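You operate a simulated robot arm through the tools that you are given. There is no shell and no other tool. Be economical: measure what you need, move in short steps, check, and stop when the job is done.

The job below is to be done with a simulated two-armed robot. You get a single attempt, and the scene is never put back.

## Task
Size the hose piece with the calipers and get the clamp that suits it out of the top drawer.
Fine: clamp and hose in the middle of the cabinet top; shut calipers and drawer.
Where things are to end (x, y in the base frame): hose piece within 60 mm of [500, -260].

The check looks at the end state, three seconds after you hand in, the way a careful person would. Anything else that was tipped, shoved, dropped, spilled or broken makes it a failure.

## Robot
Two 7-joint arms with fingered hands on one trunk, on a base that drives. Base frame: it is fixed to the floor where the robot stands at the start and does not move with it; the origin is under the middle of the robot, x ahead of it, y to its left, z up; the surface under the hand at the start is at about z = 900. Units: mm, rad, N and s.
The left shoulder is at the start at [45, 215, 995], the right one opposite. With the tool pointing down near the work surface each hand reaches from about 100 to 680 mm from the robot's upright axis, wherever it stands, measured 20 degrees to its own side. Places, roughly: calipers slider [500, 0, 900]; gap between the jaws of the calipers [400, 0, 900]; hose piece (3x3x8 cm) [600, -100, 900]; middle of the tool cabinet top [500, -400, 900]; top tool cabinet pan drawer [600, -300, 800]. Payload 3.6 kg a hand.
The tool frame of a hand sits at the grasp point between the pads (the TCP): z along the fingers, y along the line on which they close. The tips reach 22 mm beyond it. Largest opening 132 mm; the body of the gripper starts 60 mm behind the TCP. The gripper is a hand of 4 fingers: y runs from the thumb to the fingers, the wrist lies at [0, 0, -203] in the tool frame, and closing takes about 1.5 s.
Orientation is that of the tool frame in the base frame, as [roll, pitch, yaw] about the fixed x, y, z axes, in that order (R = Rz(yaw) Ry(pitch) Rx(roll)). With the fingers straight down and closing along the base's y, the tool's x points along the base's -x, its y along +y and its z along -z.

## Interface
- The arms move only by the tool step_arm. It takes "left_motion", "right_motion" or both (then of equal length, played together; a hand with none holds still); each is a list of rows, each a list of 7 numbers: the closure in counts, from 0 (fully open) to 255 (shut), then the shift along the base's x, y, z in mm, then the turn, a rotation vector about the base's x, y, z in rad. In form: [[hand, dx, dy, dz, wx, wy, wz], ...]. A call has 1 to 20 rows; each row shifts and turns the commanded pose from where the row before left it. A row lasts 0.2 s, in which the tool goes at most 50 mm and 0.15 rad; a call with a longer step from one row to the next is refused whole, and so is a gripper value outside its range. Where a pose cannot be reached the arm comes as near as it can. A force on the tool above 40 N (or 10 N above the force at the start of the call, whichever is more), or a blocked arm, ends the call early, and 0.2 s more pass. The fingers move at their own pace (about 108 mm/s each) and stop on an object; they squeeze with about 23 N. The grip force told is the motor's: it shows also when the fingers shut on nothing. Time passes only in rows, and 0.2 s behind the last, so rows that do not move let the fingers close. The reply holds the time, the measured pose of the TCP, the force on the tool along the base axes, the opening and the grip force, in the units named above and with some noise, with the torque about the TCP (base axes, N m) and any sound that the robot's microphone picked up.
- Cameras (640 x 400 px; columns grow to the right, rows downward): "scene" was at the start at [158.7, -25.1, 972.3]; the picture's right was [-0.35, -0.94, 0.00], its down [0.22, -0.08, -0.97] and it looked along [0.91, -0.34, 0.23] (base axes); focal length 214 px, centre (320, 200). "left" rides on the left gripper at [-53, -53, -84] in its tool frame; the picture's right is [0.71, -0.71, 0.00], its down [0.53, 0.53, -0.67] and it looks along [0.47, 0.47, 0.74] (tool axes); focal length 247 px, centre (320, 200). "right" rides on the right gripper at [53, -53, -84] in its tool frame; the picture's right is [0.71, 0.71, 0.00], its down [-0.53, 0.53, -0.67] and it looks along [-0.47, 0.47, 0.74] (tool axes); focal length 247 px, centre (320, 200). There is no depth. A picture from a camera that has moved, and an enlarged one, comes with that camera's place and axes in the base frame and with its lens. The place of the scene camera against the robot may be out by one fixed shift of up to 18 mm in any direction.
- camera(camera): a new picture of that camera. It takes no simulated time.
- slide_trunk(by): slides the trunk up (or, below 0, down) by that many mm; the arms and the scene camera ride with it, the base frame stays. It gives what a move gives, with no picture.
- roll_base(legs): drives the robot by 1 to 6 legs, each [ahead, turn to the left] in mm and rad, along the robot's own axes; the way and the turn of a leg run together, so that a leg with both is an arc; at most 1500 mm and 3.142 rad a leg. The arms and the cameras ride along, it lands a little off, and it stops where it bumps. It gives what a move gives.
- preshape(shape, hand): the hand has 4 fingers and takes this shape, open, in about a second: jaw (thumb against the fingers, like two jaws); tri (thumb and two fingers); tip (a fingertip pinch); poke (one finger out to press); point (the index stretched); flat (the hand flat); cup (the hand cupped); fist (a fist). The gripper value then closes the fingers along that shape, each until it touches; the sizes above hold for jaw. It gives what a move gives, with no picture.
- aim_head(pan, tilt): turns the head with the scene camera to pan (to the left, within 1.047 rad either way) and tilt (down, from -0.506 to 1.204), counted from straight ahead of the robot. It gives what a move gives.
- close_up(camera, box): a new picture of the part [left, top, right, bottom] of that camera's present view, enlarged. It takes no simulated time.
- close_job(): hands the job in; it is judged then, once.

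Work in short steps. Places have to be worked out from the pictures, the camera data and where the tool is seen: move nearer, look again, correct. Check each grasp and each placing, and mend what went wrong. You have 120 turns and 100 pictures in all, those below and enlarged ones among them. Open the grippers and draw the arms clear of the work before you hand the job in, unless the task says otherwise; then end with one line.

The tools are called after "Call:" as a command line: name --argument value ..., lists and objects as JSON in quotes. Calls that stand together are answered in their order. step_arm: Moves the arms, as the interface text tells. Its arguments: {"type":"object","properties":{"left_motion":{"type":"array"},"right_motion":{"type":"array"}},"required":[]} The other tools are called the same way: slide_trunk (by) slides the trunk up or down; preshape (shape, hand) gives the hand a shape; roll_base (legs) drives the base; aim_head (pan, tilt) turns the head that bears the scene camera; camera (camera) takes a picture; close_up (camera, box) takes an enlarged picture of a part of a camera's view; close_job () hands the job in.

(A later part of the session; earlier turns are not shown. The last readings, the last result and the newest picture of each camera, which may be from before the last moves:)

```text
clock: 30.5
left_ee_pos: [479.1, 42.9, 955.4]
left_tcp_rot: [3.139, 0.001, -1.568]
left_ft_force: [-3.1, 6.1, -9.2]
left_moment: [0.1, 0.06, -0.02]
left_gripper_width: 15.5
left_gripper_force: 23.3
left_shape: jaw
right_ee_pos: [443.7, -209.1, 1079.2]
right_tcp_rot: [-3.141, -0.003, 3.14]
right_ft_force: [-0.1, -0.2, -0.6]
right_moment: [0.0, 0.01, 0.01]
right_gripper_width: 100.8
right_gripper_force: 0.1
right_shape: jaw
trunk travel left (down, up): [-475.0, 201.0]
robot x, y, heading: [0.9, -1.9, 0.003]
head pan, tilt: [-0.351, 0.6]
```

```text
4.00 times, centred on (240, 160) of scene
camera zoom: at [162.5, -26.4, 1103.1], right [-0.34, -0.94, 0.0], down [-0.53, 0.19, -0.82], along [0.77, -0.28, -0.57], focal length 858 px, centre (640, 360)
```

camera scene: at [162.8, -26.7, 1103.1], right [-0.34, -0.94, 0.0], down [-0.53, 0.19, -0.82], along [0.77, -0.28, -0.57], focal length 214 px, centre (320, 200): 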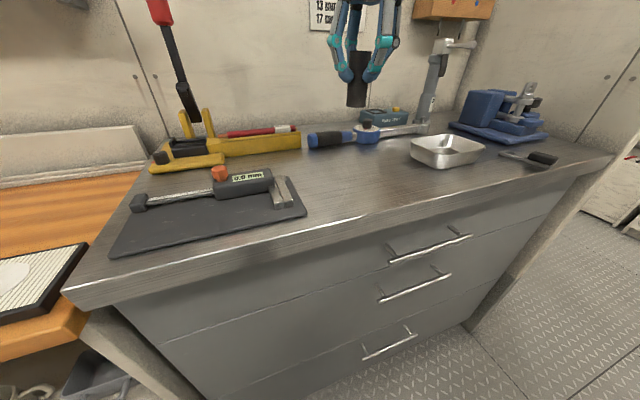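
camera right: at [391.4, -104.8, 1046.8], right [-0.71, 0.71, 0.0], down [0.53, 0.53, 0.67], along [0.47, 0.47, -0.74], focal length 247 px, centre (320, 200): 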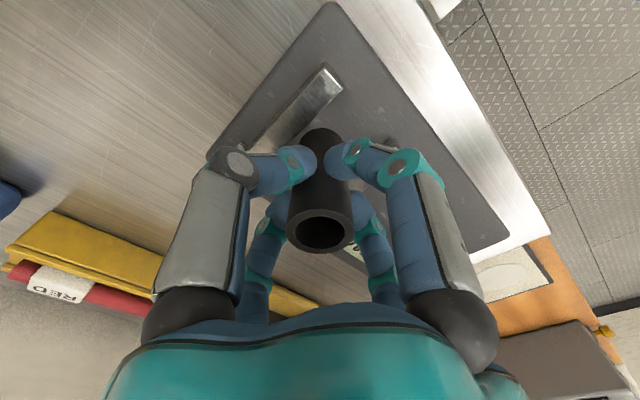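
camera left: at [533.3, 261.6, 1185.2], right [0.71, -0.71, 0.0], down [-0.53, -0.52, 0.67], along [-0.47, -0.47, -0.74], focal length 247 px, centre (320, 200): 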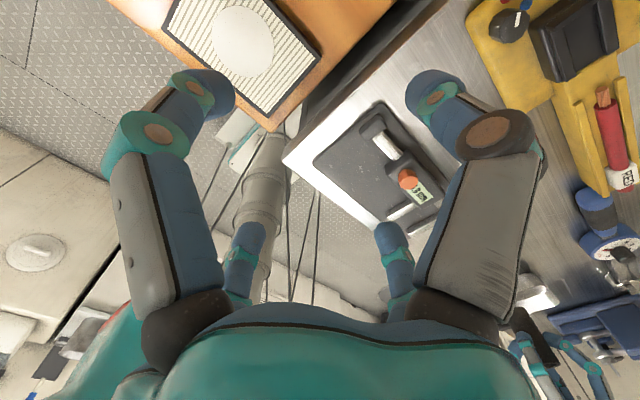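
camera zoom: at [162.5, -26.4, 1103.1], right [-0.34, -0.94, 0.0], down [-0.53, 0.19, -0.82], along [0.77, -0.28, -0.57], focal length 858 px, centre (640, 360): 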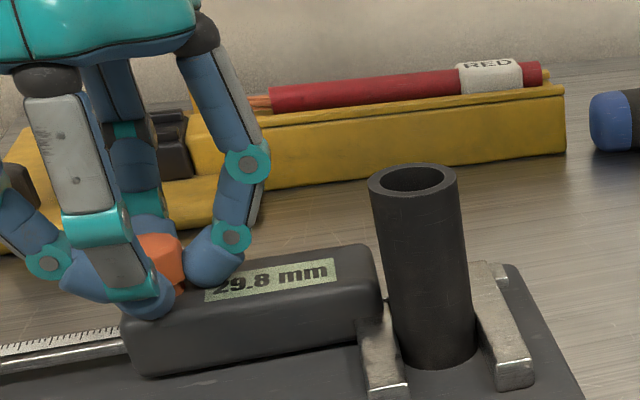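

Force rises at 29.8 mm; I press slightly more to confirm it's the stop.

Call:
step_arm --left_motion '[[255, 0, -1, 0, 0, 0, 0], [255, 0, -1, 0, 0, 0, 0], [255, 0, 0, 0, 0, 0, 0]]'

Call:
close_up --camera "scene" --box '[180, 110, 340, 210]'

```text
clock: 31.3
left_ee_pos: [478.8, 41.4, 957.1]
left_tcp_rot: [3.139, 0.002, -1.568]
left_ft_force: [-3.2, 14.9, -9.5]
left_moment: [0.26, 0.04, -0.01]
left_gripper_width: 15.4
left_gripper_force: 22.6
left_shape: jaw
right_ee_pos: [444.1, -208.9, 1077.9]
right_tcp_rot: [-3.14, -0.001, 3.141]
right_ft_force: [-0.2, -0.1, -0.2]
right_moment: [0.05, 0.0, 0.0]
right_gripper_width: 100.5
right_gripper_force: 0.0
right_shape: jaw
trunk travel left (down, up): [-475.0, 201.0]
robot x, y, heading: [-0.4, 0.9, -0.001]
head pan, tilt: [-0.351, 0.6]
```

```text
4.00 times, centred on (260, 160) of scene
camera zoom: at [162.6, -25.5, 1103.1], right [-0.34, -0.94, 0.0], down [-0.53, 0.19, -0.82], along [0.77, -0.28, -0.57], focal length 858 px, centre (560, 360)
```

zoom: 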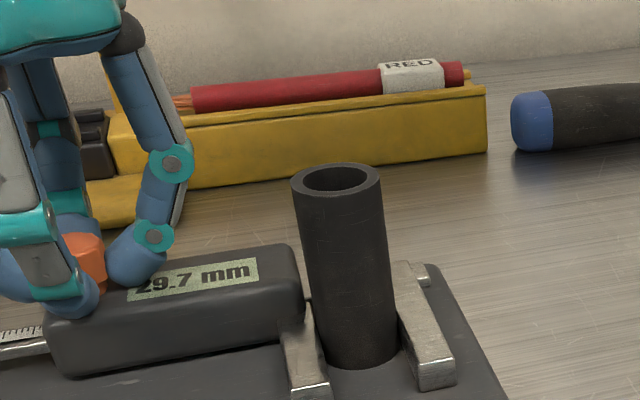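

The hose measures about 29.8 mm. I reopen the slider by 16 mm, release and withdraw the left hand.

Call:
step_arm --left_motion '[[255, 0, 6, 0, 0, 0, 0], [255, 0, 7, 0, 0, 0, 0], [255, 0, 7, 0, 0, 0, 0], [255, 0, 0, 0, 0, 0, 0], [150, 0, 0, 0, 0, 0, 0], [60, 0, 0, 0, 0, 0, 0], [60, 0, 0, 0, 0, 0, 0], [60, 0, 0, 0, 0, 0, 0], [60, 0, 0, 20, 0, 0, 0], [60, 0, 0, 45, 0, 0, 0], [60, 0, 0, 45, 0, 0, 0], [60, 0, 30, 35, 0, 0, 0], [60, 0, 40, 0, 0, 0, 0], [60, 0, 40, 0, 0, 0, 0], [60, 0, 40, 0, 0, 0, 0]]'

Call:
step_arm --right_motion '[[60, 0, 40, 0, 0, 0, 0], [60, 0, 40, 0, 0, 0, 0], [60, 0, 40, 0, 0, 0, 0], [60, 0, 35, 0, 0, 0, 0], [60, 0, 0, 0, 0, 0, 0]]'

Call:
close_up --camera "scene" --box '[130, 80, 370, 230]'

Call:
camera --camera "right"

```text
clock: 34.5
left_ee_pos: [478.9, 209.4, 1101.8]
left_tcp_rot: [3.141, 0.0, -1.572]
left_ft_force: [-0.5, 0.9, 0.1]
left_moment: [-0.01, 0.01, 0.03]
left_gripper_width: 100.7
left_gripper_force: 0.0
left_shape: jaw
right_ee_pos: [444.0, -210.1, 1078.5]
right_tcp_rot: [-3.14, 0.001, 3.141]
right_ft_force: [0.0, 0.3, 0.0]
right_moment: [-0.05, 0.01, -0.01]
right_gripper_width: 100.7
right_gripper_force: 0.1
right_shape: jaw
trunk travel left (down, up): [-475.0, 201.0]
robot x, y, heading: [-2.7, 3.9, 0.0]
head pan, tilt: [-0.351, 0.6]
```

```text
clock: 35.7
left_ee_pos: [479.8, 209.6, 1101.2]
left_tcp_rot: [3.14, 0.0, -1.569]
left_ft_force: [0.3, 0.2, 0.4]
left_moment: [0.0, 0.03, -0.04]
left_gripper_width: 100.6
left_gripper_force: 0.1
left_shape: jaw
right_ee_pos: [442.4, -54.5, 1081.3]
right_tcp_rot: [3.141, -0.002, -3.141]
right_ft_force: [-0.2, 0.2, -0.3]
right_moment: [-0.02, 0.02, -0.01]
right_gripper_width: 101.0
right_gripper_force: 0.1
right_shape: jaw
trunk travel left (down, up): [-475.0, 201.0]
robot x, y, heading: [1.1, -1.6, -0.005]
head pan, tilt: [-0.351, 0.6]
```

```text
2.67 times, centred on (250, 155) of scene
camera zoom: at [162.3, -27.4, 1103.2], right [-0.34, -0.94, 0.0], down [-0.53, 0.19, -0.82], along [0.77, -0.28, -0.57], focal length 572 px, centre (507, 320)
```

zoom: 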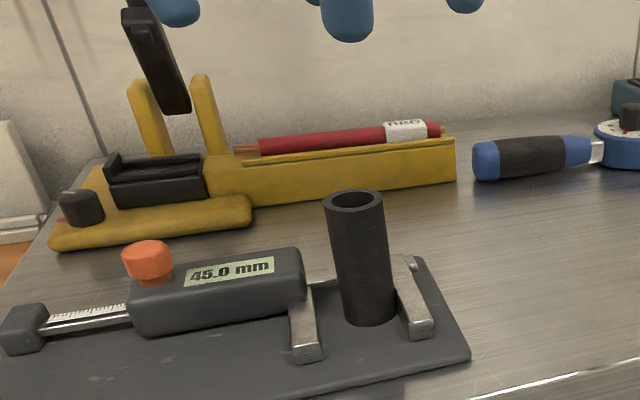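

```text
62 pictures are left
camera right: at [391.5, -108.9, 1165.2], right [-0.71, 0.71, 0.0], down [0.53, 0.53, 0.67], along [0.47, 0.47, -0.74], focal length 247 px, centre (320, 200)
```

right: 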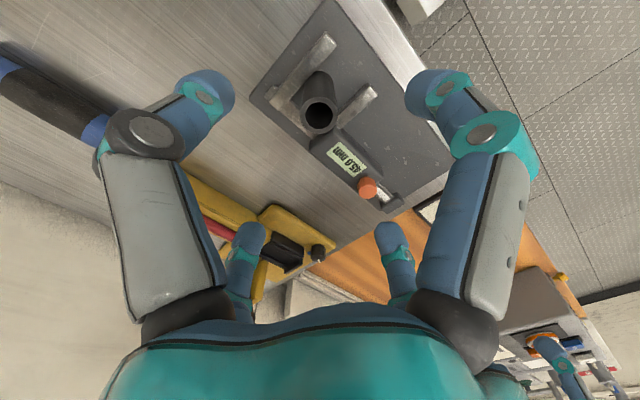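

Hose is at about (446,-55). The right hand grasps and lifts it.

Call:
step_arm --right_motion '[[60, 3, -1, -40, 0, 0, 0], [60, 0, 0, -40, 0, 0, 0], [60, 0, 0, -38, 0, 0, 0], [160, 0, 0, 0, 0, 0, 0], [255, 0, 0, 0, 0, 0, 0], [255, 0, 0, 0, 0, 0, 0], [255, 0, 0, 0, 0, 0, 0], [255, 0, 0, 0, 0, 0, 0], [255, 0, 0, 10, 0, 0, 0], [255, 0, 0, 40, 0, 0, 0], [255, 0, 0, 45, 0, 0, 0], [255, 0, 0, 30, 0, 0, 0], [255, 10, -40, 0, 0, 0, 0], [255, 10, -40, 0, 0, 0, 0], [255, 10, -40, 0, 0, 0, 0], [255, 10, -40, 0, 0, 0, 0], [255, 15, -44, 0, 0, 0, 0], [255, 0, 0, 0, 0, 0, 0]]'

Call:
camera --camera "scene"

Call:
camera --camera "right"

```text
clock: 39.5
left_ee_pos: [479.3, 209.4, 1101.9]
left_tcp_rot: [3.139, -0.002, -1.57]
left_ft_force: [-0.6, -0.8, -0.2]
left_moment: [-0.01, -0.02, -0.01]
left_gripper_width: 100.7
left_gripper_force: 0.0
left_shape: jaw
right_ee_pos: [497.9, -262.4, 1088.9]
right_tcp_rot: [3.141, -0.002, 3.14]
right_ft_force: [-0.4, -0.1, -0.4]
right_moment: [0.0, -0.01, -0.02]
right_gripper_width: 19.4
right_gripper_force: 23.1
right_shape: jaw
trunk travel left (down, up): [-475.0, 201.0]
robot x, y, heading: [-1.4, -1.2, -0.004]
head pan, tilt: [-0.351, 0.6]
```

```text
61 pictures are left
camera scene: at [162.4, -26.7, 1103.2], right [-0.34, -0.94, 0.0], down [-0.53, 0.19, -0.82], along [0.77, -0.28, -0.57], focal length 214 px, centre (320, 200)
```

scene: 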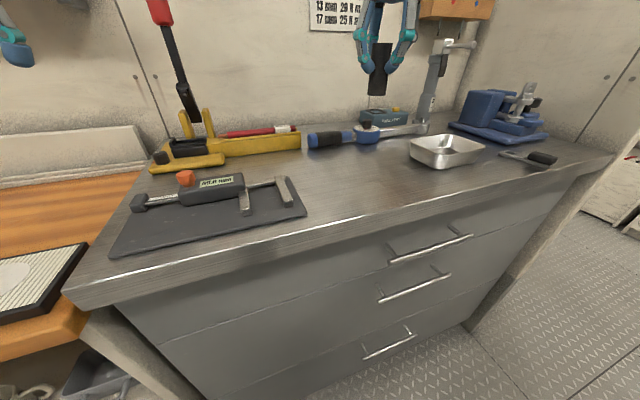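

```text
60 pictures are left
camera right: at [447.1, -315.3, 1172.3], right [-0.71, 0.71, 0.0], down [0.53, 0.53, 0.67], along [0.47, 0.47, -0.74], focal length 247 px, centre (320, 200)
```

right: 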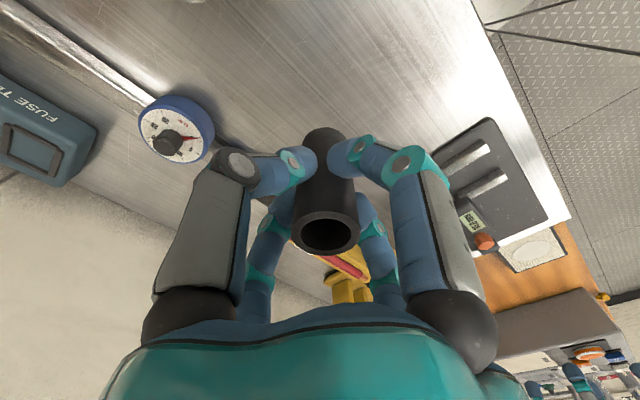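

I lower the hose onto (500,-260) with the right hand while the left returns to the knob and grips it.

Call:
step_arm --right_motion '[[255, 2, 2, -40, 0, 0, 0], [255, 0, 0, -40, 0, 0, 0], [255, 0, 0, -30, 0, 0, 0], [255, 0, 0, -10, 0, 0, 0], [255, 0, 0, -7, 0, 0, 0], [255, 0, 0, -2, 0, 0, 0], [255, 0, 0, 0, 0, 0, 0], [255, 0, 0, 0, 0, 0, 0], [255, 0, 0, 0, 0, 0, 0], [255, 0, 0, 0, 0, 0, 0], [255, 0, 0, 0, 0, 0, 0], [255, 0, 0, 0, 0, 0, 0], [255, 0, 0, 0, 0, 0, 0]]' --left_motion '[[60, 0, -40, 0, 0, 0, 0], [60, 0, -40, 0, 0, 0, 0], [60, 0, -40, 0, 0, 0, 0], [60, 0, -31, -30, 0, 0, 0], [60, 0, 0, -45, 0, 0, 0], [60, 0, 0, -45, 0, 0, 0], [60, 0, 0, -25, 0, 0, 0], [120, 0, 0, 0, 0, 0, 0], [180, 0, 0, 0, 0, 0, 0], [255, 0, 0, 0, 0, 0, 0], [255, 0, 0, 0, 0, 0, 0], [255, 0, 0, 0, 0, 0, 0], [255, 0, 0, 0, 0, 0, 0]]'

Call:
camera --camera "scene"

```text
clock: 42.3
left_ee_pos: [480.7, 55.4, 958.7]
left_tcp_rot: [3.141, 0.002, -1.571]
left_ft_force: [2.7, -1.0, -6.7]
left_moment: [0.0, -0.01, 0.01]
left_gripper_width: 14.3
left_gripper_force: 23.2
left_shape: jaw
right_ee_pos: [503.0, -259.1, 957.2]
right_tcp_rot: [-3.141, -0.002, 3.141]
right_ft_force: [0.1, -0.4, 0.2]
right_moment: [-0.03, 0.0, 0.0]
right_gripper_width: 19.6
right_gripper_force: 22.5
right_shape: jaw
trunk travel left (down, up): [-475.0, 201.0]
robot x, y, heading: [-1.3, -1.7, 0.001]
head pan, tilt: [-0.351, 0.6]
```

```text
59 pictures are left
camera scene: at [163.2, -27.3, 1103.0], right [-0.34, -0.94, 0.0], down [-0.53, 0.19, -0.82], along [0.77, -0.28, -0.57], focal length 214 px, centre (320, 200)
```

scene: 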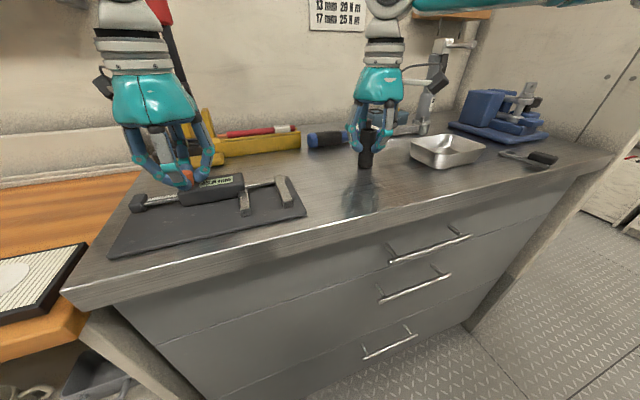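

Not yet loaded by the table; I lower the hose in 1 mm steps to contact while closing the calipers by 45 mm.

Call:
step_arm --right_motion '[[255, 0, 0, -1, 0, 0, 0], [255, 0, 0, -1, 0, 0, 0], [255, 0, 0, -1, 0, 0, 0], [255, 0, 0, 0, 0, 0, 0], [255, 0, 0, 0, 0, 0, 0], [255, 0, 0, 0, 0, 0, 0], [255, 0, 0, 0, 0, 0, 0]]' --left_motion '[[255, 0, -8, 0, 0, 0, 0], [255, 0, -10, 0, 0, 0, 0], [255, 0, -10, 0, 0, 0, 0], [255, 0, -10, 0, 0, 0, 0], [255, 0, -4, 0, 0, 0, 0], [255, 0, -2, 0, 0, 0, 0], [255, 0, -1, 0, 0, 0, 0]]'

Call:
close_up --camera "scene" --box '[130, 90, 410, 265]'

```text
clock: 43.9
left_ee_pos: [479.8, 13.5, 958.3]
left_tcp_rot: [-3.141, -0.002, -1.569]
left_ft_force: [13.5, -0.2, 5.4]
left_moment: [0.0, -0.22, -0.01]
left_gripper_width: 14.6
left_gripper_force: 23.5
left_shape: jaw
right_ee_pos: [503.1, -260.2, 955.5]
right_tcp_rot: [-3.141, -0.001, -3.141]
right_ft_force: [0.9, 0.2, -0.3]
right_moment: [0.03, 0.0, 0.0]
right_gripper_width: 19.5
right_gripper_force: 23.5
right_shape: jaw
trunk travel left (down, up): [-475.0, 201.0]
robot x, y, heading: [2.3, 2.2, -0.002]
head pan, tilt: [-0.351, 0.6]
```

```text
2.29 times, centred on (270, 178) of scene
camera zoom: at [163.7, -27.1, 1103.0], right [-0.34, -0.94, 0.0], down [-0.53, 0.19, -0.82], along [0.77, -0.28, -0.57], focal length 490 px, centre (434, 251)
```

zoom: 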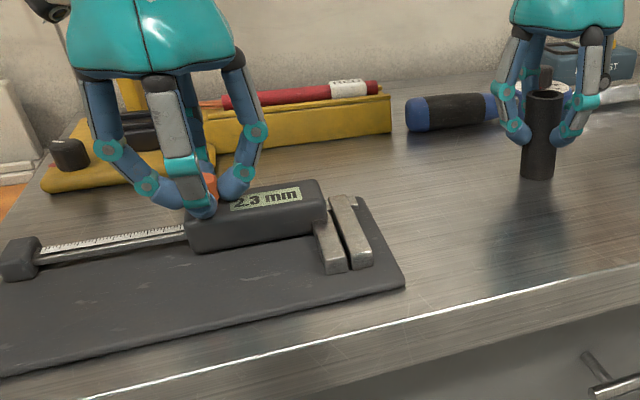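

Display shows 2.3 mm; I push the rest, and lower the hose a little further to feel the top.

Call:
step_arm --right_motion '[[255, 0, 0, -1, 0, 0, 0], [255, 0, 0, -1, 0, 0, 0], [255, 0, 0, 0, 0, 0, 0], [255, 0, 0, 0, 0, 0, 0]]' --left_motion '[[255, 0, -1, 0, 0, 0, 0], [255, 0, -1, 0, 0, 0, 0], [255, 0, -1, 0, 0, 0, 0], [255, 0, -1, 0, 0, 0, 0]]'

Call:
close_up --camera "scene" --box '[130, 90, 410, 265]'

```text
clock: 44.9
left_ee_pos: [479.3, 10.8, 957.6]
left_tcp_rot: [-3.141, 0.003, -1.569]
left_ft_force: [14.3, 5.9, 9.9]
left_moment: [0.11, -0.16, -0.06]
left_gripper_width: 14.6
left_gripper_force: 22.8
left_shape: jaw
right_ee_pos: [501.8, -259.2, 954.5]
right_tcp_rot: [-3.141, 0.001, -3.141]
right_ft_force: [-0.2, -1.5, 5.7]
right_moment: [0.02, -0.09, -0.01]
right_gripper_width: 19.7
right_gripper_force: 23.1
right_shape: jaw
trunk travel left (down, up): [-475.0, 201.0]
robot x, y, heading: [-1.7, -2.9, -0.003]
head pan, tilt: [-0.351, 0.6]
```

```text
2.29 times, centred on (270, 178) of scene
camera zoom: at [163.0, -26.5, 1103.2], right [-0.34, -0.94, 0.0], down [-0.53, 0.19, -0.82], along [0.77, -0.28, -0.57], focal length 490 px, centre (434, 251)
```

zoom: 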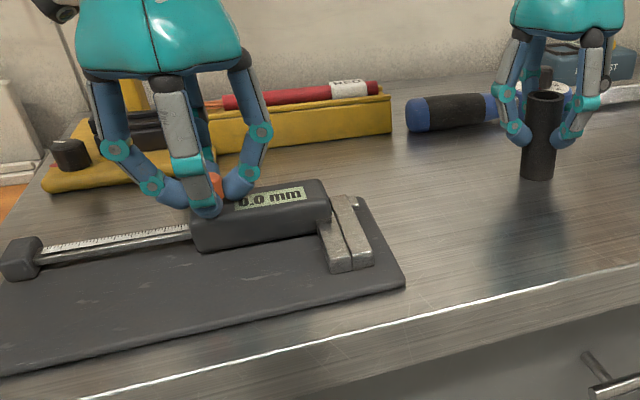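

Calipers read 0.0 and the hose rests on the top. I release both and lift clear.

Call:
step_arm --right_motion '[[160, 0, 0, 0, 0, 0, 0], [60, 0, 0, 0, 0, 0, 0], [60, 0, 0, 0, 0, 0, 0], [60, 0, 0, 0, 0, 0, 0], [60, 0, 0, 25, 0, 0, 0], [60, 0, 0, 45, 0, 0, 0], [60, 0, 0, 45, 0, 0, 0], [60, -20, -20, 30, 0, 0, 0], [60, -30, -20, 0, 0, 0, 0], [60, -30, -20, 0, 0, 0, 0]]' --left_motion '[[150, 0, 0, 0, 0, 0, 0], [60, 0, 0, 0, 0, 0, 0], [60, 0, 0, 0, 0, 0, 0], [60, 0, 0, 0, 0, 0, 0], [60, 0, 0, 20, 0, 0, 0], [60, 0, 0, 45, 0, 0, 0], [60, 0, 0, 45, 0, 0, 0], [60, -10, 30, 35, 0, 0, 0], [60, -20, 40, 0, 0, 0, 0], [60, -20, 40, 0, 0, 0, 0]]'

Call:
aim_head --pan -0.5 --tilt 1.1

Call:
camera --camera "scene"

```text
clock: 47.1
left_ee_pos: [427.3, 120.5, 1101.8]
left_tcp_rot: [-3.14, -0.002, -1.571]
left_ft_force: [-0.2, 0.4, 0.2]
left_moment: [0.04, -0.02, -0.01]
left_gripper_width: 100.6
left_gripper_force: 0.1
left_shape: jaw
right_ee_pos: [420.9, -319.2, 1099.0]
right_tcp_rot: [-3.14, 0.003, -3.141]
right_ft_force: [-0.1, -0.1, 0.3]
right_moment: [-0.02, -0.02, 0.0]
right_gripper_width: 100.6
right_gripper_force: 0.1
right_shape: jaw
trunk travel left (down, up): [-475.0, 201.0]
robot x, y, heading: [-2.7, 0.7, 0.0]
head pan, tilt: [-0.351, 0.6]
```

```text
clock: 48.1
left_ee_pos: [429.3, 119.4, 1101.9]
left_tcp_rot: [3.142, -0.002, -1.571]
left_ft_force: [-0.3, 1.0, -1.3]
left_moment: [-0.03, 0.02, -0.02]
left_gripper_width: 100.5
left_gripper_force: 0.1
left_shape: jaw
right_ee_pos: [422.0, -319.3, 1098.1]
right_tcp_rot: [-3.141, 0.0, -3.142]
right_ft_force: [0.7, -0.8, -0.1]
right_moment: [0.0, 0.0, -0.01]
right_gripper_width: 100.8
right_gripper_force: 0.0
right_shape: jaw
trunk travel left (down, up): [-475.0, 201.0]
robot x, y, heading: [-0.5, -2.0, 0.004]
head pan, tilt: [-0.499, 1.1]
```

```text
56 pictures are left
camera scene: at [134.5, -27.1, 1064.6], right [-0.48, -0.88, 0.0], down [-0.78, 0.43, -0.45], along [0.4, -0.22, -0.89], focal length 214 px, centre (320, 200)
```

scene: 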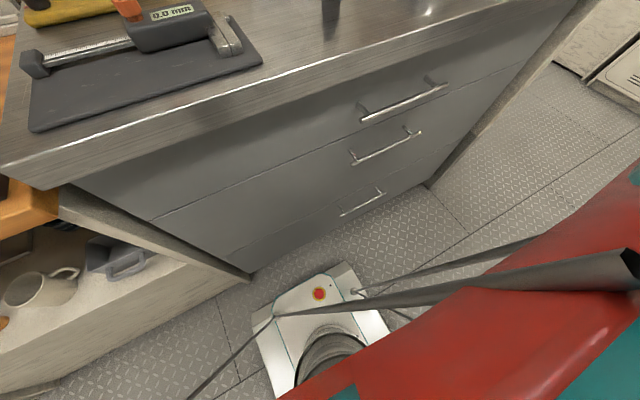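

Both objects are free. The drawer spans in front of my column, so I back the base off 250 mm before opening it, then look at the handle.

Call:
roll_base --legs '[[-250, 0]]'

Call:
aim_head --pan -0.45 --tilt 0.65

Call:
camera --camera "scene"

```text
clock: 49.9
left_ee_pos: [181.4, 119.5, 1101.2]
left_tcp_rot: [3.14, 0.0, -1.569]
left_ft_force: [-0.4, -0.1, 1.0]
left_moment: [0.0, -0.03, 0.02]
left_gripper_width: 100.9
left_gripper_force: 0.1
left_shape: jaw
right_ee_pos: [173.8, -319.2, 1098.7]
right_tcp_rot: [3.142, 0.001, -3.141]
right_ft_force: [0.5, -0.2, 0.5]
right_moment: [-0.03, 0.0, 0.0]
right_gripper_width: 100.7
right_gripper_force: 0.0
right_shape: jaw
trunk travel left (down, up): [-475.0, 201.0]
robot x, y, heading: [-244.2, 0.2, 0.004]
head pan, tilt: [-0.499, 1.1]
```

```text
clock: 50.8
left_ee_pos: [180.7, 119.7, 1101.2]
left_tcp_rot: [3.14, 0.001, -1.57]
left_ft_force: [-0.3, -0.2, -0.6]
left_moment: [0.0, -0.02, 0.0]
left_gripper_width: 100.7
left_gripper_force: 0.1
left_shape: jaw
right_ee_pos: [175.9, -318.6, 1099.4]
right_tcp_rot: [-3.141, 0.001, 3.141]
right_ft_force: [-0.5, 0.1, 0.0]
right_moment: [0.0, -0.02, -0.02]
right_gripper_width: 100.8
right_gripper_force: 0.1
right_shape: jaw
trunk travel left (down, up): [-475.0, 201.0]
robot x, y, heading: [-245.6, -0.3, 0.0]
head pan, tilt: [-0.45, 0.649]
```

```text
55 pictures are left
camera scene: at [-89.9, -34.6, 1098.8], right [-0.43, -0.9, 0.0], down [-0.55, 0.26, -0.8], along [0.72, -0.35, -0.61], focal length 214 px, centre (320, 200)
```

scene: 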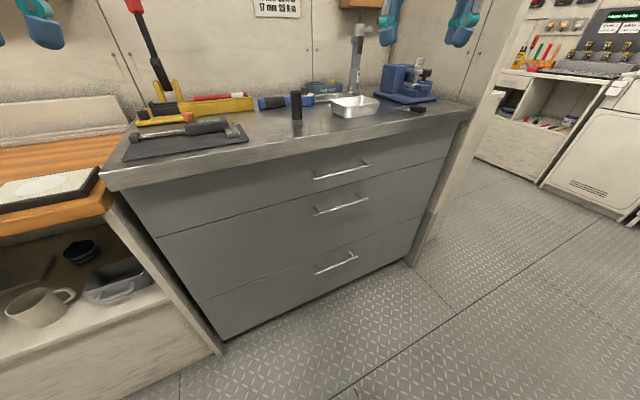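

The top-drawer handle is clear. I turn the right hand to point forward with a -45° roll (so two fingers pass above and two below the bar) and lower it in front of the handle.

Call:
step_arm --right_motion '[[0, 0, 0, -10, 0, -0.143, 0], [0, 0, 0, -10, 0, -0.143, 0], [0, 0, 0, -10, 0, -0.143, 0], [0, 0, 0, -10, 0, -0.143, 0], [0, 0, 0, -10, 0, -0.143, 0], [0, 0, 0, -10, 0, -0.143, 0], [0, 0, 0, -10, 0, -0.143, 0], [0, 0, 0, -10, 0, -0.143, 0], [0, 0, 0, -20, 0, -0.143, 0], [0, 0, 0, -20, 0, -0.143, 0], [0, 0, 0, -20, 0, -0.141, 0], [0, 0, 0, -20, -0.131, 0, 0], [0, 0, 0, -20, -0.131, 0, 0], [0, 0, 0, -20, -0.131, 0, 0], [0, 0, 0, -20, -0.131, 0, 0], [0, 0, 0, -20, -0.131, 0, 0], [0, 0, 0, -20, -0.13, 0, 0], [0, 0, 0, 0, 0, 0, 0]]'

Call:
camera --camera "right"

Call:
camera --camera "scene"

```text
clock: 54.6
left_ee_pos: [180.8, 119.7, 1101.1]
left_tcp_rot: [3.139, 0.0, -1.571]
left_ft_force: [1.1, 0.2, 0.3]
left_moment: [-0.01, -0.02, 0.03]
left_gripper_width: 100.7
left_gripper_force: 0.0
left_shape: jaw
right_ee_pos: [202.3, -329.6, 922.1]
right_tcp_rot: [-1.745, 0.679, -1.756]
right_ft_force: [-1.8, 0.8, -0.2]
right_moment: [0.04, -0.01, -0.01]
right_gripper_width: 131.9
right_gripper_force: 0.1
right_shape: jaw
right hand out of reach, approached as far as the arm can: row 7, 8, 9, 10
trunk travel left (down, up): [-475.0, 201.0]
robot x, y, heading: [-247.0, -3.2, 0.002]
head pan, tilt: [-0.45, 0.649]
```

```text
54 pictures are left
camera right: at [117.0, -399.6, 941.6], right [-0.14, -0.09, -0.99], down [-0.61, 0.79, 0.02], along [0.78, 0.61, -0.17], focal length 247 px, centre (320, 200)
```

right: 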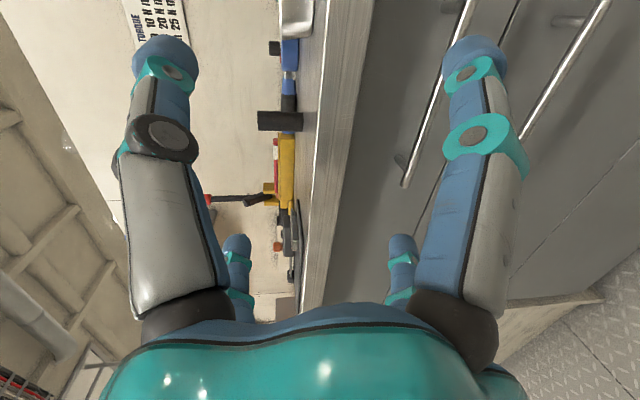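

```text
53 pictures are left
camera scene: at [-90.0, -34.6, 1098.9], right [-0.43, -0.9, 0.0], down [-0.55, 0.26, -0.8], along [0.72, -0.35, -0.61], focal length 214 px, centre (320, 200)
```

scene: 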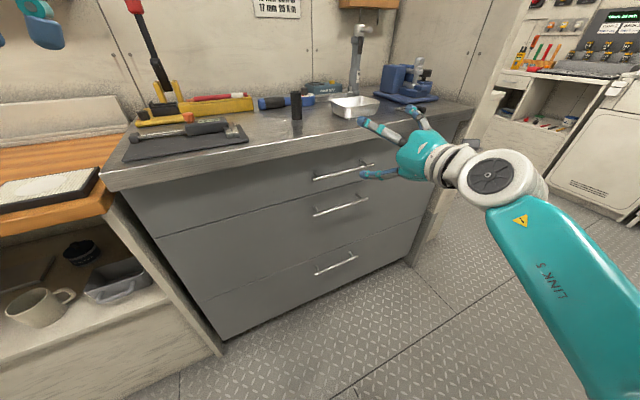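

The hand points nearly forward now. I lower the trunk 120 mm, which brings the hand to handle height, then trim its orientation and look again to triangulate the bar.

Call:
slide_trunk --by -120

Call:
step_arm --right_motion '[[0, 0, 0, -3, 0, -0.07, 0.04], [0, 0, 0, -3, 0, -0.065, 0.035], [0, 0, 0, 0, 0, 0, 0]]'

Call:
camera --camera "right"

Call:
camera --camera "scene"

```text
clock: 55.1
left_ee_pos: [181.9, 117.3, 1075.7]
left_tcp_rot: [3.14, -0.001, -1.571]
left_ft_force: [0.4, 0.9, -1.0]
left_moment: [0.02, -0.02, 0.0]
left_gripper_width: 100.9
left_gripper_force: 0.0
left_shape: jaw
right_ee_pos: [194.9, -342.4, 886.6]
right_tcp_rot: [-1.77, 0.599, -1.753]
right_ft_force: [-0.2, 0.2, 0.2]
right_moment: [-0.02, 0.0, 0.02]
right_gripper_width: 131.7
right_gripper_force: 0.0
right_shape: jaw
trunk travel left (down, up): [-450.0, 226.0]
robot x, y, heading: [-249.7, -1.0, -0.004]
head pan, tilt: [-0.45, 0.649]
stopped: the arm was blocked; the commanded pose is now the measured one
```

```text
clock: 56.0
left_ee_pos: [182.8, 119.8, 1076.4]
left_tcp_rot: [3.136, 0.0, -1.57]
left_ft_force: [-0.3, 0.6, 0.9]
left_moment: [-0.02, 0.02, -0.02]
left_gripper_width: 100.6
left_gripper_force: 0.0
left_shape: jaw
right_ee_pos: [194.5, -342.1, 879.5]
right_tcp_rot: [-1.607, 0.621, -1.585]
right_ft_force: [-0.4, 0.3, 0.5]
right_moment: [-0.02, 0.02, -0.01]
right_gripper_width: 131.7
right_gripper_force: 0.1
right_shape: jaw
trunk travel left (down, up): [-450.0, 226.0]
robot x, y, heading: [-245.5, -1.6, -0.0]
head pan, tilt: [-0.45, 0.649]
```

```text
52 pictures are left
camera right: at [112.3, -417.2, 896.3], right [-0.03, -0.17, -0.99], down [-0.68, 0.73, -0.1], along [0.74, 0.66, -0.13], focal length 247 px, centre (320, 200)
```

right: 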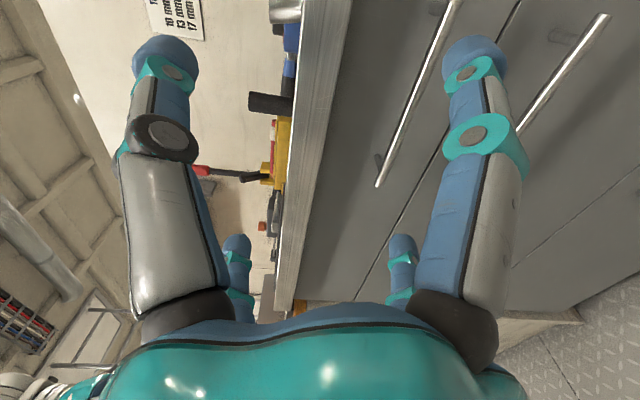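

```text
51 pictures are left
camera scene: at [-89.8, -34.4, 1073.3], right [-0.43, -0.9, 0.0], down [-0.55, 0.26, -0.8], along [0.72, -0.35, -0.61], focal length 214 px, centre (320, 200)
```

scene: 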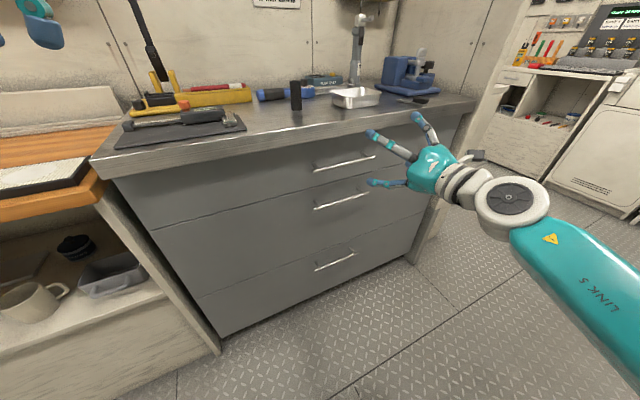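

Triangulation puts the left end of the top bar at (346,-242,789); its middle is near y≈-335. I lower the hand to that height in front of the bar.

Call:
step_arm --right_motion '[[0, 0, 2, -25, 0.08, 0, 0], [0, 0, 3, -25, 0.08, 0, 0], [0, 0, 3, -20, 0, 0, 0], [0, 0, 3, -20, 0, 0, 0], [0, 0, 0, 0, 0, 0, 0]]'

Call:
camera --camera "right"

```text
clock: 57.1
left_ee_pos: [181.9, 118.8, 1075.8]
left_tcp_rot: [3.14, -0.001, -1.568]
left_ft_force: [-0.2, -0.5, -0.1]
left_moment: [0.03, 0.01, 0.0]
left_gripper_width: 100.6
left_gripper_force: 0.0
left_shape: jaw
right_ee_pos: [195.0, -330.9, 789.6]
right_tcp_rot: [-1.609, 0.78, -1.587]
right_ft_force: [0.3, 0.8, 0.3]
right_moment: [-0.03, 0.01, 0.02]
right_gripper_width: 132.0
right_gripper_force: 0.1
right_shape: jaw
trunk travel left (down, up): [-450.0, 226.0]
robot x, y, heading: [-250.6, -3.1, 0.001]
head pan, tilt: [-0.45, 0.649]
```

```text
50 pictures are left
camera right: at [112.9, -407.4, 793.2], right [-0.03, -0.01, -1.0], down [-0.68, 0.74, 0.01], along [0.74, 0.68, -0.02], focal length 247 px, centre (320, 200)
```

right: 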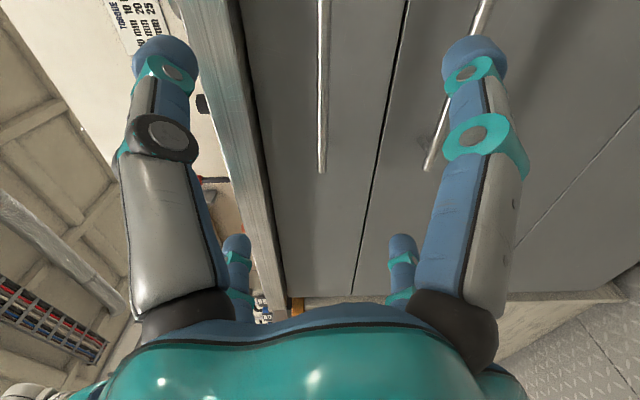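

The bar is level with the hand. I advance to x≈340 around the bar, force-watching.

Call:
step_arm --right_motion '[[0, 40, 0, 0, 0, 0, 0], [0, 40, 0, 0, 0, 0, 0], [0, 35, 0, 0, 0, 0, 0], [0, 15, 0, 0, 0, 0, 0], [0, 13, 0, 0, 0, 0, 0], [0, 0, 0, 0, 0, 0, 0]]'

Call:
camera --camera "right"

Call:
close_up --camera "scene" --box '[260, 80, 480, 240]'

```text
clock: 58.5
left_ee_pos: [180.9, 120.0, 1076.2]
left_tcp_rot: [3.14, -0.002, -1.568]
left_ft_force: [0.5, 0.2, -0.6]
left_moment: [-0.01, 0.01, 0.01]
left_gripper_width: 100.9
left_gripper_force: 0.3
left_shape: jaw
right_ee_pos: [338.3, -331.1, 790.7]
right_tcp_rot: [-1.609, 0.778, -1.589]
right_ft_force: [-1.3, 0.1, 0.3]
right_moment: [-0.02, -0.02, 0.02]
right_gripper_width: 131.8
right_gripper_force: 0.1
right_shape: jaw
trunk travel left (down, up): [-450.0, 226.0]
robot x, y, heading: [-248.2, -0.2, 0.004]
head pan, tilt: [-0.45, 0.649]
```

```text
49 pictures are left
camera right: at [257.7, -407.2, 794.2], right [-0.03, -0.01, -1.0], down [-0.68, 0.74, 0.01], along [0.74, 0.68, -0.02], focal length 247 px, centre (320, 200)
```

right: 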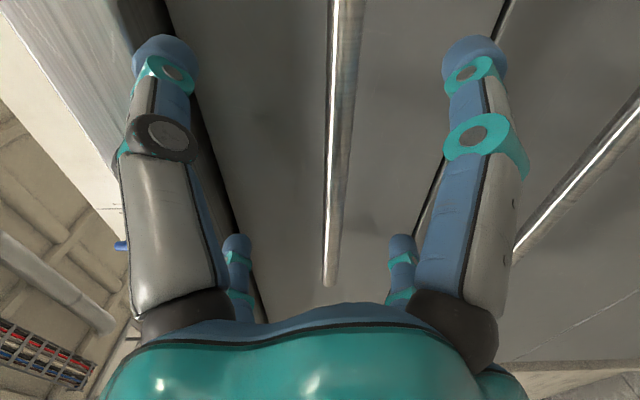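

```text
2.50 times, centred on (370, 160) of scene
camera zoom: at [-89.9, -34.6, 1073.3], right [-0.43, -0.9, 0.0], down [-0.54, 0.26, -0.8], along [0.72, -0.35, -0.6], focal length 536 px, centre (195, 300)
```

zoom: 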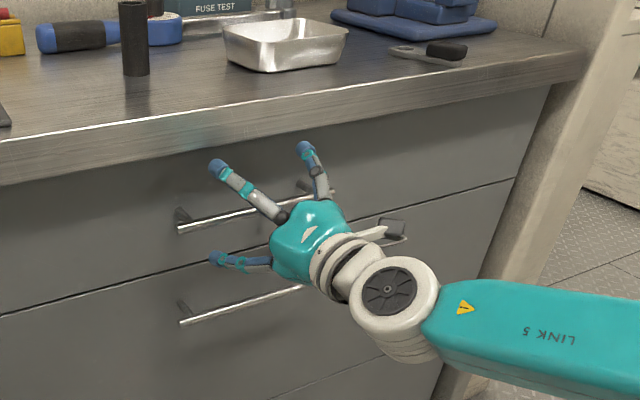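

The bar is around z≈785; I shift down 5 and forward 5 and close on it.

Call:
step_arm --right_motion '[[0, 5, 0, -5, 0, 0, 0], [120, 0, 0, 0, 0, 0, 0], [200, 0, 0, 0, 0, 0, 0], [255, 0, 0, 0, 0, 0, 0], [255, 0, 0, 0, 0, 0, 0], [255, 0, 0, 0, 0, 0, 0], [255, 0, 0, 0, 0, 0, 0], [255, 0, 0, 0, 0, 0, 0], [255, 0, 0, 0, 0, 0, 0]]'

Call:
camera --camera "right"

```text
clock: 60.5
left_ee_pos: [183.1, 118.9, 1076.0]
left_tcp_rot: [3.139, 0.0, -1.568]
left_ft_force: [-0.2, 0.5, -0.4]
left_moment: [-0.06, 0.02, 0.01]
left_gripper_width: 100.8
left_gripper_force: 0.1
left_shape: jaw
right_ee_pos: [344.7, -330.1, 785.6]
right_tcp_rot: [-1.609, 0.777, -1.588]
right_ft_force: [2.3, 0.5, -1.9]
right_moment: [-0.03, 0.0, 0.04]
right_gripper_width: 6.6
right_gripper_force: 23.0
right_shape: jaw
trunk travel left (down, up): [-450.0, 226.0]
robot x, y, heading: [-246.9, -0.6, -0.001]
head pan, tilt: [-0.45, 0.649]
```

```text
47 pictures are left
camera right: at [262.9, -406.7, 788.5], right [-0.03, -0.01, -1.0], down [-0.68, 0.74, 0.01], along [0.74, 0.68, -0.02], focal length 247 px, centre (320, 200)
```

right: 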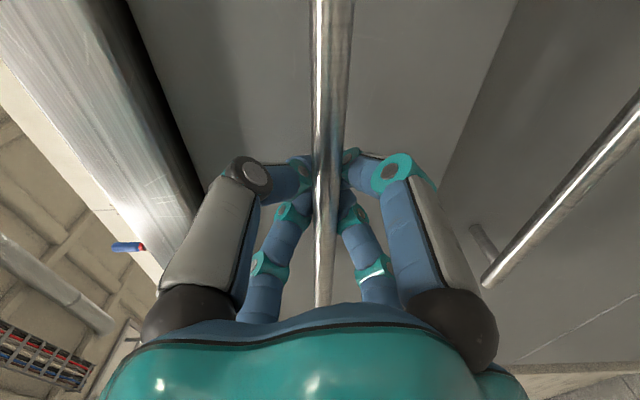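

Firm grip on the bar. I pull out 120 mm in steps.

Call:
step_arm --right_motion '[[255, -10, 0, 0, 0, 0, 0], [255, -15, 0, 0, 0, 0, 0], [255, -15, 0, 0, 0, 0, 0], [255, -20, 0, 0, 0, 0, 0], [255, -20, 0, 0, 0, 0, 0], [255, -20, 0, 0, 0, 0, 0], [255, -20, 0, 0, 0, 0, 0], [255, 0, 0, 0, 0, 0, 0]]'

Call:
camera --camera "scene"

```text
clock: 62.4
left_ee_pos: [182.0, 119.7, 1077.4]
left_tcp_rot: [3.14, 0.0, -1.568]
left_ft_force: [-0.9, -0.5, -0.3]
left_moment: [0.01, -0.02, 0.0]
left_gripper_width: 100.7
left_gripper_force: 0.0
left_shape: jaw
right_ee_pos: [221.2, -330.4, 784.7]
right_tcp_rot: [-1.61, 0.779, -1.586]
right_ft_force: [-1.1, 0.5, 0.3]
right_moment: [0.0, -0.01, 0.0]
right_gripper_width: 6.5
right_gripper_force: 22.8
right_shape: jaw
trunk travel left (down, up): [-450.0, 226.0]
robot x, y, heading: [-248.6, 1.0, -0.002]
head pan, tilt: [-0.45, 0.649]
```

```text
46 pictures are left
camera scene: at [-90.0, -34.5, 1073.4], right [-0.43, -0.9, 0.0], down [-0.54, 0.26, -0.8], along [0.72, -0.35, -0.6], focal length 214 px, centre (320, 200)
```

scene: 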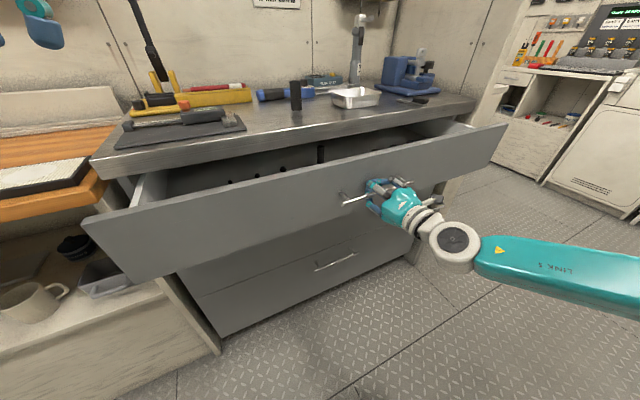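

The drawer slides well. I pull 100 mm more.

Call:
step_arm --right_motion '[[255, -20, 0, 0, 0, 0, 0], [255, -20, 0, 0, 0, 0, 0], [255, -20, 0, 0, 0, 0, 0], [255, -20, 0, 0, 0, 0, 0], [255, -20, 0, 0, 0, 0, 0], [255, 0, 0, 0, 0, 0, 0]]'

Call:
aim_head --pan -0.4 --tilt 0.85

Call:
camera --camera "scene"

```text
clock: 63.8
left_ee_pos: [181.6, 120.3, 1075.2]
left_tcp_rot: [3.14, 0.0, -1.569]
left_ft_force: [-0.3, -0.3, 0.1]
left_moment: [0.02, 0.02, 0.01]
left_gripper_width: 100.8
left_gripper_force: 0.1
left_shape: jaw
right_ee_pos: [119.6, -331.6, 785.0]
right_tcp_rot: [-1.61, 0.779, -1.586]
right_ft_force: [-0.5, 0.7, -0.6]
right_moment: [-0.02, -0.01, 0.0]
right_gripper_width: 6.3
right_gripper_force: 23.0
right_shape: jaw
trunk travel left (down, up): [-450.0, 226.0]
robot x, y, heading: [-246.5, -0.3, 0.002]
head pan, tilt: [-0.45, 0.649]
```

```text
clock: 64.5
left_ee_pos: [182.0, 118.5, 1074.8]
left_tcp_rot: [3.139, 0.001, -1.568]
left_ft_force: [0.2, 0.3, 1.0]
left_moment: [0.0, 0.0, 0.02]
left_gripper_width: 100.9
left_gripper_force: 0.0
left_shape: jaw
right_ee_pos: [120.1, -330.7, 786.9]
right_tcp_rot: [-1.61, 0.778, -1.587]
right_ft_force: [-1.0, -0.5, -1.0]
right_moment: [0.02, 0.0, 0.0]
right_gripper_width: 6.4
right_gripper_force: 23.4
right_shape: jaw
trunk travel left (down, up): [-450.0, 226.0]
robot x, y, heading: [-246.6, -2.0, -0.003]
head pan, tilt: [-0.4, 0.85]
```

```text
45 pictures are left
camera scene: at [-96.1, -27.2, 1056.8], right [-0.39, -0.92, 0.0], down [-0.69, 0.29, -0.66], along [0.61, -0.26, -0.75], focal length 214 px, centre (320, 200)
```

scene: 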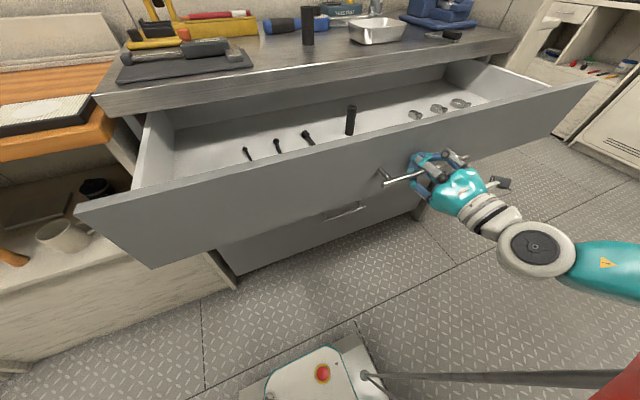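

Clamps lie at the right of the drawer. I zoom in on the contents.

Call:
close_up --camera "scene" --box '[385, 80, 495, 149]'

Call:
close_up --camera "scene" --box '[230, 80, 390, 180]'

```text
5.80 times, centred on (440, 114) of scene
camera zoom: at [-96.1, -27.2, 1056.8], right [-0.39, -0.92, 0.0], down [-0.69, 0.29, -0.66], along [0.61, -0.26, -0.75], focal length 1243 px, centre (-376, 696)
```

zoom: 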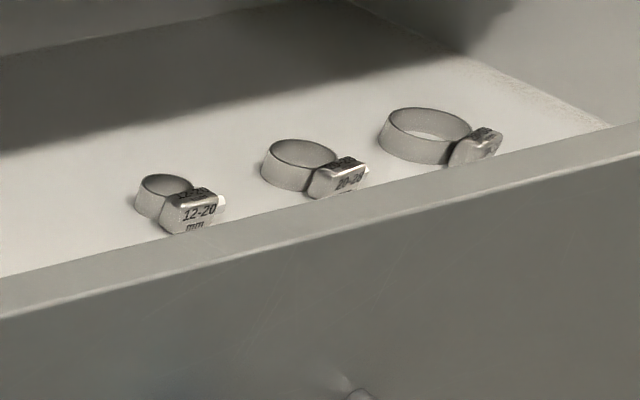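

```text
4.00 times, centred on (310, 130) of scene
camera zoom: at [-96.1, -27.2, 1056.8], right [-0.39, -0.92, 0.0], down [-0.69, 0.29, -0.66], along [0.61, -0.26, -0.75], focal length 858 px, centre (360, 480)
```

zoom: 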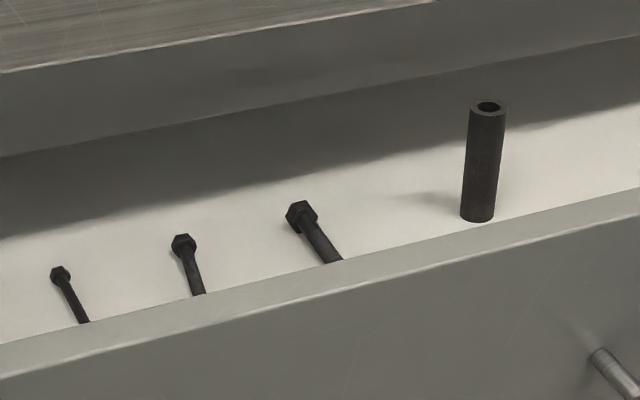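

Clamps are marked 12-20, 20-2x and a third larger one, at about y≈-510, -597, -684, x≈334 in the drawer; I must read them closer. First I release the bar, draw back and raise the hand while turning it down.

Call:
step_arm --right_motion '[[120, 0, 0, 0, 0, 0, 0], [0, 0, 0, 0, 0, 0, 0], [0, 0, 0, 0, 0, 0, 0], [0, 0, 0, 0, 0, 0, 0], [0, 0, 0, 0, 0, 0, 0], [0, -30, 0, 0, 0, 0, 0], [0, -30, 0, 0, 0, 0, 0]]'

Call:
step_arm --right_motion '[[0, 0, 0, 45, 0, 0, 0], [0, 0, 0, 45, 0, 0, 0], [0, 0, 0, 45, 0, 0, 0], [0, 0, 0, 30, 0, 0.143, 0], [0, 5, 0, 30, 0, 0.143, 0], [0, 10, 0, 20, 0, 0.143, 0], [0, 10, 0, 20, 0, 0.143, 0], [0, 10, 0, 20, 0, 0.143, 0], [0, 10, 0, 10, 0, 0.143, 0], [0, 10, 0, 10, 0, 0.143, 0], [0, 10, 0, 10, 0, 0.143, 0], [0, 10, 0, 0, 0, 0.143, 0], [0, 10, 0, 0, 0, 0.143, 0], [0, 10, 0, 0, 0, 0.141, 0], [0, 0, 0, 0, 0, 0, 0]]'

Call:
camera --camera "scene"

```text
clock: 66.1
left_ee_pos: [182.3, 119.6, 1075.7]
left_tcp_rot: [3.139, 0.001, -1.57]
left_ft_force: [-0.6, 0.5, -0.1]
left_moment: [0.0, -0.03, -0.01]
left_gripper_width: 100.7
left_gripper_force: 0.0
left_shape: jaw
right_ee_pos: [60.8, -329.4, 784.9]
right_tcp_rot: [-1.607, 0.777, -1.587]
right_ft_force: [-0.3, -0.4, -0.5]
right_moment: [-0.03, 0.02, 0.01]
right_gripper_width: 131.9
right_gripper_force: 0.0
right_shape: jaw
trunk travel left (down, up): [-450.0, 226.0]
robot x, y, heading: [-248.6, 2.9, -0.0]
head pan, tilt: [-0.4, 0.85]
```

```text
clock: 69.3
left_ee_pos: [183.4, 118.8, 1076.4]
left_tcp_rot: [3.138, 0.001, -1.571]
left_ft_force: [-0.6, -1.0, 0.2]
left_moment: [0.0, 0.02, -0.02]
left_gripper_width: 100.7
left_gripper_force: 0.0
left_shape: jaw
right_ee_pos: [183.0, -366.8, 946.7]
right_tcp_rot: [-3.105, -0.022, -2.349]
right_ft_force: [0.4, -1.0, 0.5]
right_moment: [0.02, 0.02, 0.03]
right_gripper_width: 131.9
right_gripper_force: 0.0
right_shape: jaw
right hand out of reach, approached as far as the arm can: row 4, 5, 6, 7, 8
trunk travel left (down, up): [-450.0, 226.0]
robot x, y, heading: [-246.0, 0.0, 0.003]
head pan, tilt: [-0.4, 0.85]
```

```text
42 pictures are left
camera scene: at [-96.1, -27.3, 1056.7], right [-0.39, -0.92, 0.0], down [-0.69, 0.29, -0.66], along [0.61, -0.26, -0.75], focal length 214 px, centre (320, 200)
```

scene: 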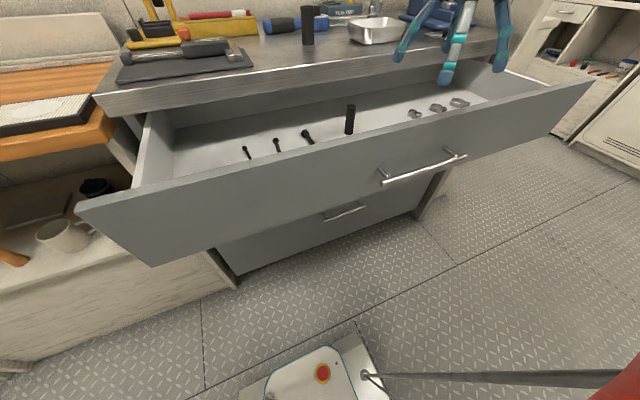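

I raise the right hand a bit and shift the base sideways to about y=-420 (turn, drive, turn back), then 80 mm forward.

Call:
step_arm --right_motion '[[0, -20, 0, 40, 0, 0, -0.14], [0, -20, 0, 40, 0, 0, -0.14], [0, -20, 0, 20, 0, 0, -0.14], [0, 0, 0, 0, 0, 0, -0.14], [0, 0, 0, 0, 0, 0, -0.14], [0, 0, 0, 0, 0, 0, -0.14], [0, 0, 0, 0, 0, 0, -0.14], [0, 0, 0, 0, 0, 0, -0.14], [0, 0, 0, 0, 0, 0, -0.14], [0, 0, 0, 0, 0, 0, -0.14], [0, 0, 0, 0, 0, 0, -0.14]]'

Call:
roll_base --legs '[[0, -1.571], [420, 0], [0, 1.571], [80, 0]]'

Call:
camera --camera "scene"

Call:
camera --camera "right"

```text
clock: 71.7
left_ee_pos: [182.4, 119.3, 1075.5]
left_tcp_rot: [3.139, 0.0, -1.569]
left_ft_force: [0.2, 0.3, 0.2]
left_moment: [-0.03, -0.01, 0.0]
left_gripper_width: 100.6
left_gripper_force: 0.1
left_shape: jaw
right_ee_pos: [122.7, -363.7, 1046.2]
right_tcp_rot: [-3.103, -0.018, 2.389]
right_ft_force: [-0.1, 0.1, 0.5]
right_moment: [-0.03, 0.02, 0.01]
right_gripper_width: 131.9
right_gripper_force: 0.1
right_shape: jaw
trunk travel left (down, up): [-450.0, 226.0]
robot x, y, heading: [-244.4, 0.6, -0.005]
head pan, tilt: [-0.4, 0.85]
```

```text
clock: 74.4
left_ee_pos: [108.0, -270.3, 1077.0]
left_tcp_rot: [3.139, 0.001, -2.494]
left_ft_force: [-0.1, -0.6, 0.3]
left_moment: [0.03, 0.01, 0.03]
left_gripper_width: 100.9
left_gripper_force: 0.0
left_shape: jaw
right_ee_pos: [-313.1, -514.6, 1047.0]
right_tcp_rot: [-3.103, -0.021, 1.473]
right_ft_force: [-0.8, -0.2, -0.5]
right_moment: [0.01, -0.01, 0.0]
right_gripper_width: 131.8
right_gripper_force: 0.1
right_shape: jaw
trunk travel left (down, up): [-450.0, 226.0]
robot x, y, heading: [-214.7, 26.8, -0.953]
head pan, tilt: [-0.4, 0.85]
stopped in leg 1: the robot was blocked; the commanded pose is now the measured one
```

```text
41 pictures are left
camera scene: at [-152.1, -110.1, 1056.6], right [-0.98, -0.22, 0.0], down [-0.16, 0.73, -0.66], along [0.14, -0.64, -0.75], focal length 214 px, centre (320, 200)
```

scene: 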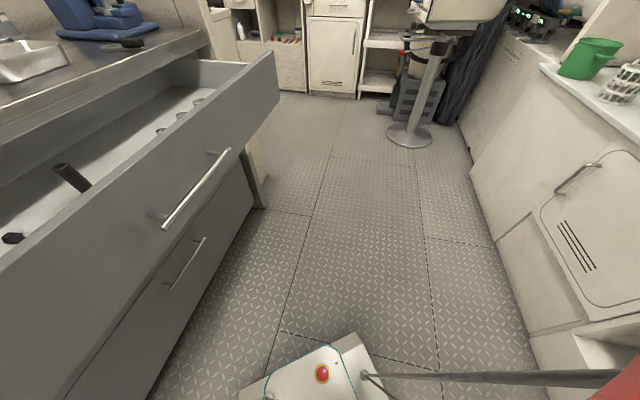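

```text
40 pictures are left
camera right: at [-356.3, -458.4, 1133.9], right [0.77, 0.63, -0.01], down [0.49, -0.59, 0.64], along [0.4, -0.5, -0.77], focal length 247 px, centre (320, 200)
```

right: 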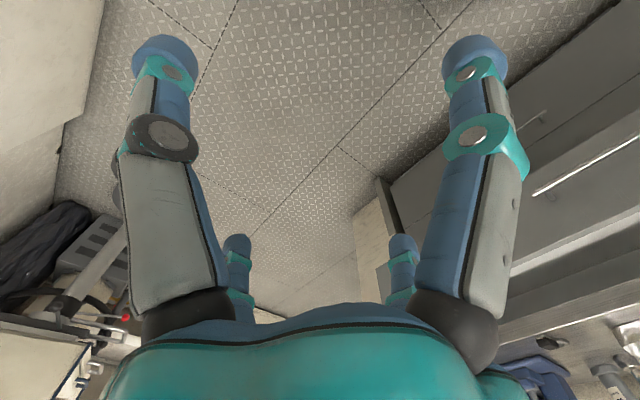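

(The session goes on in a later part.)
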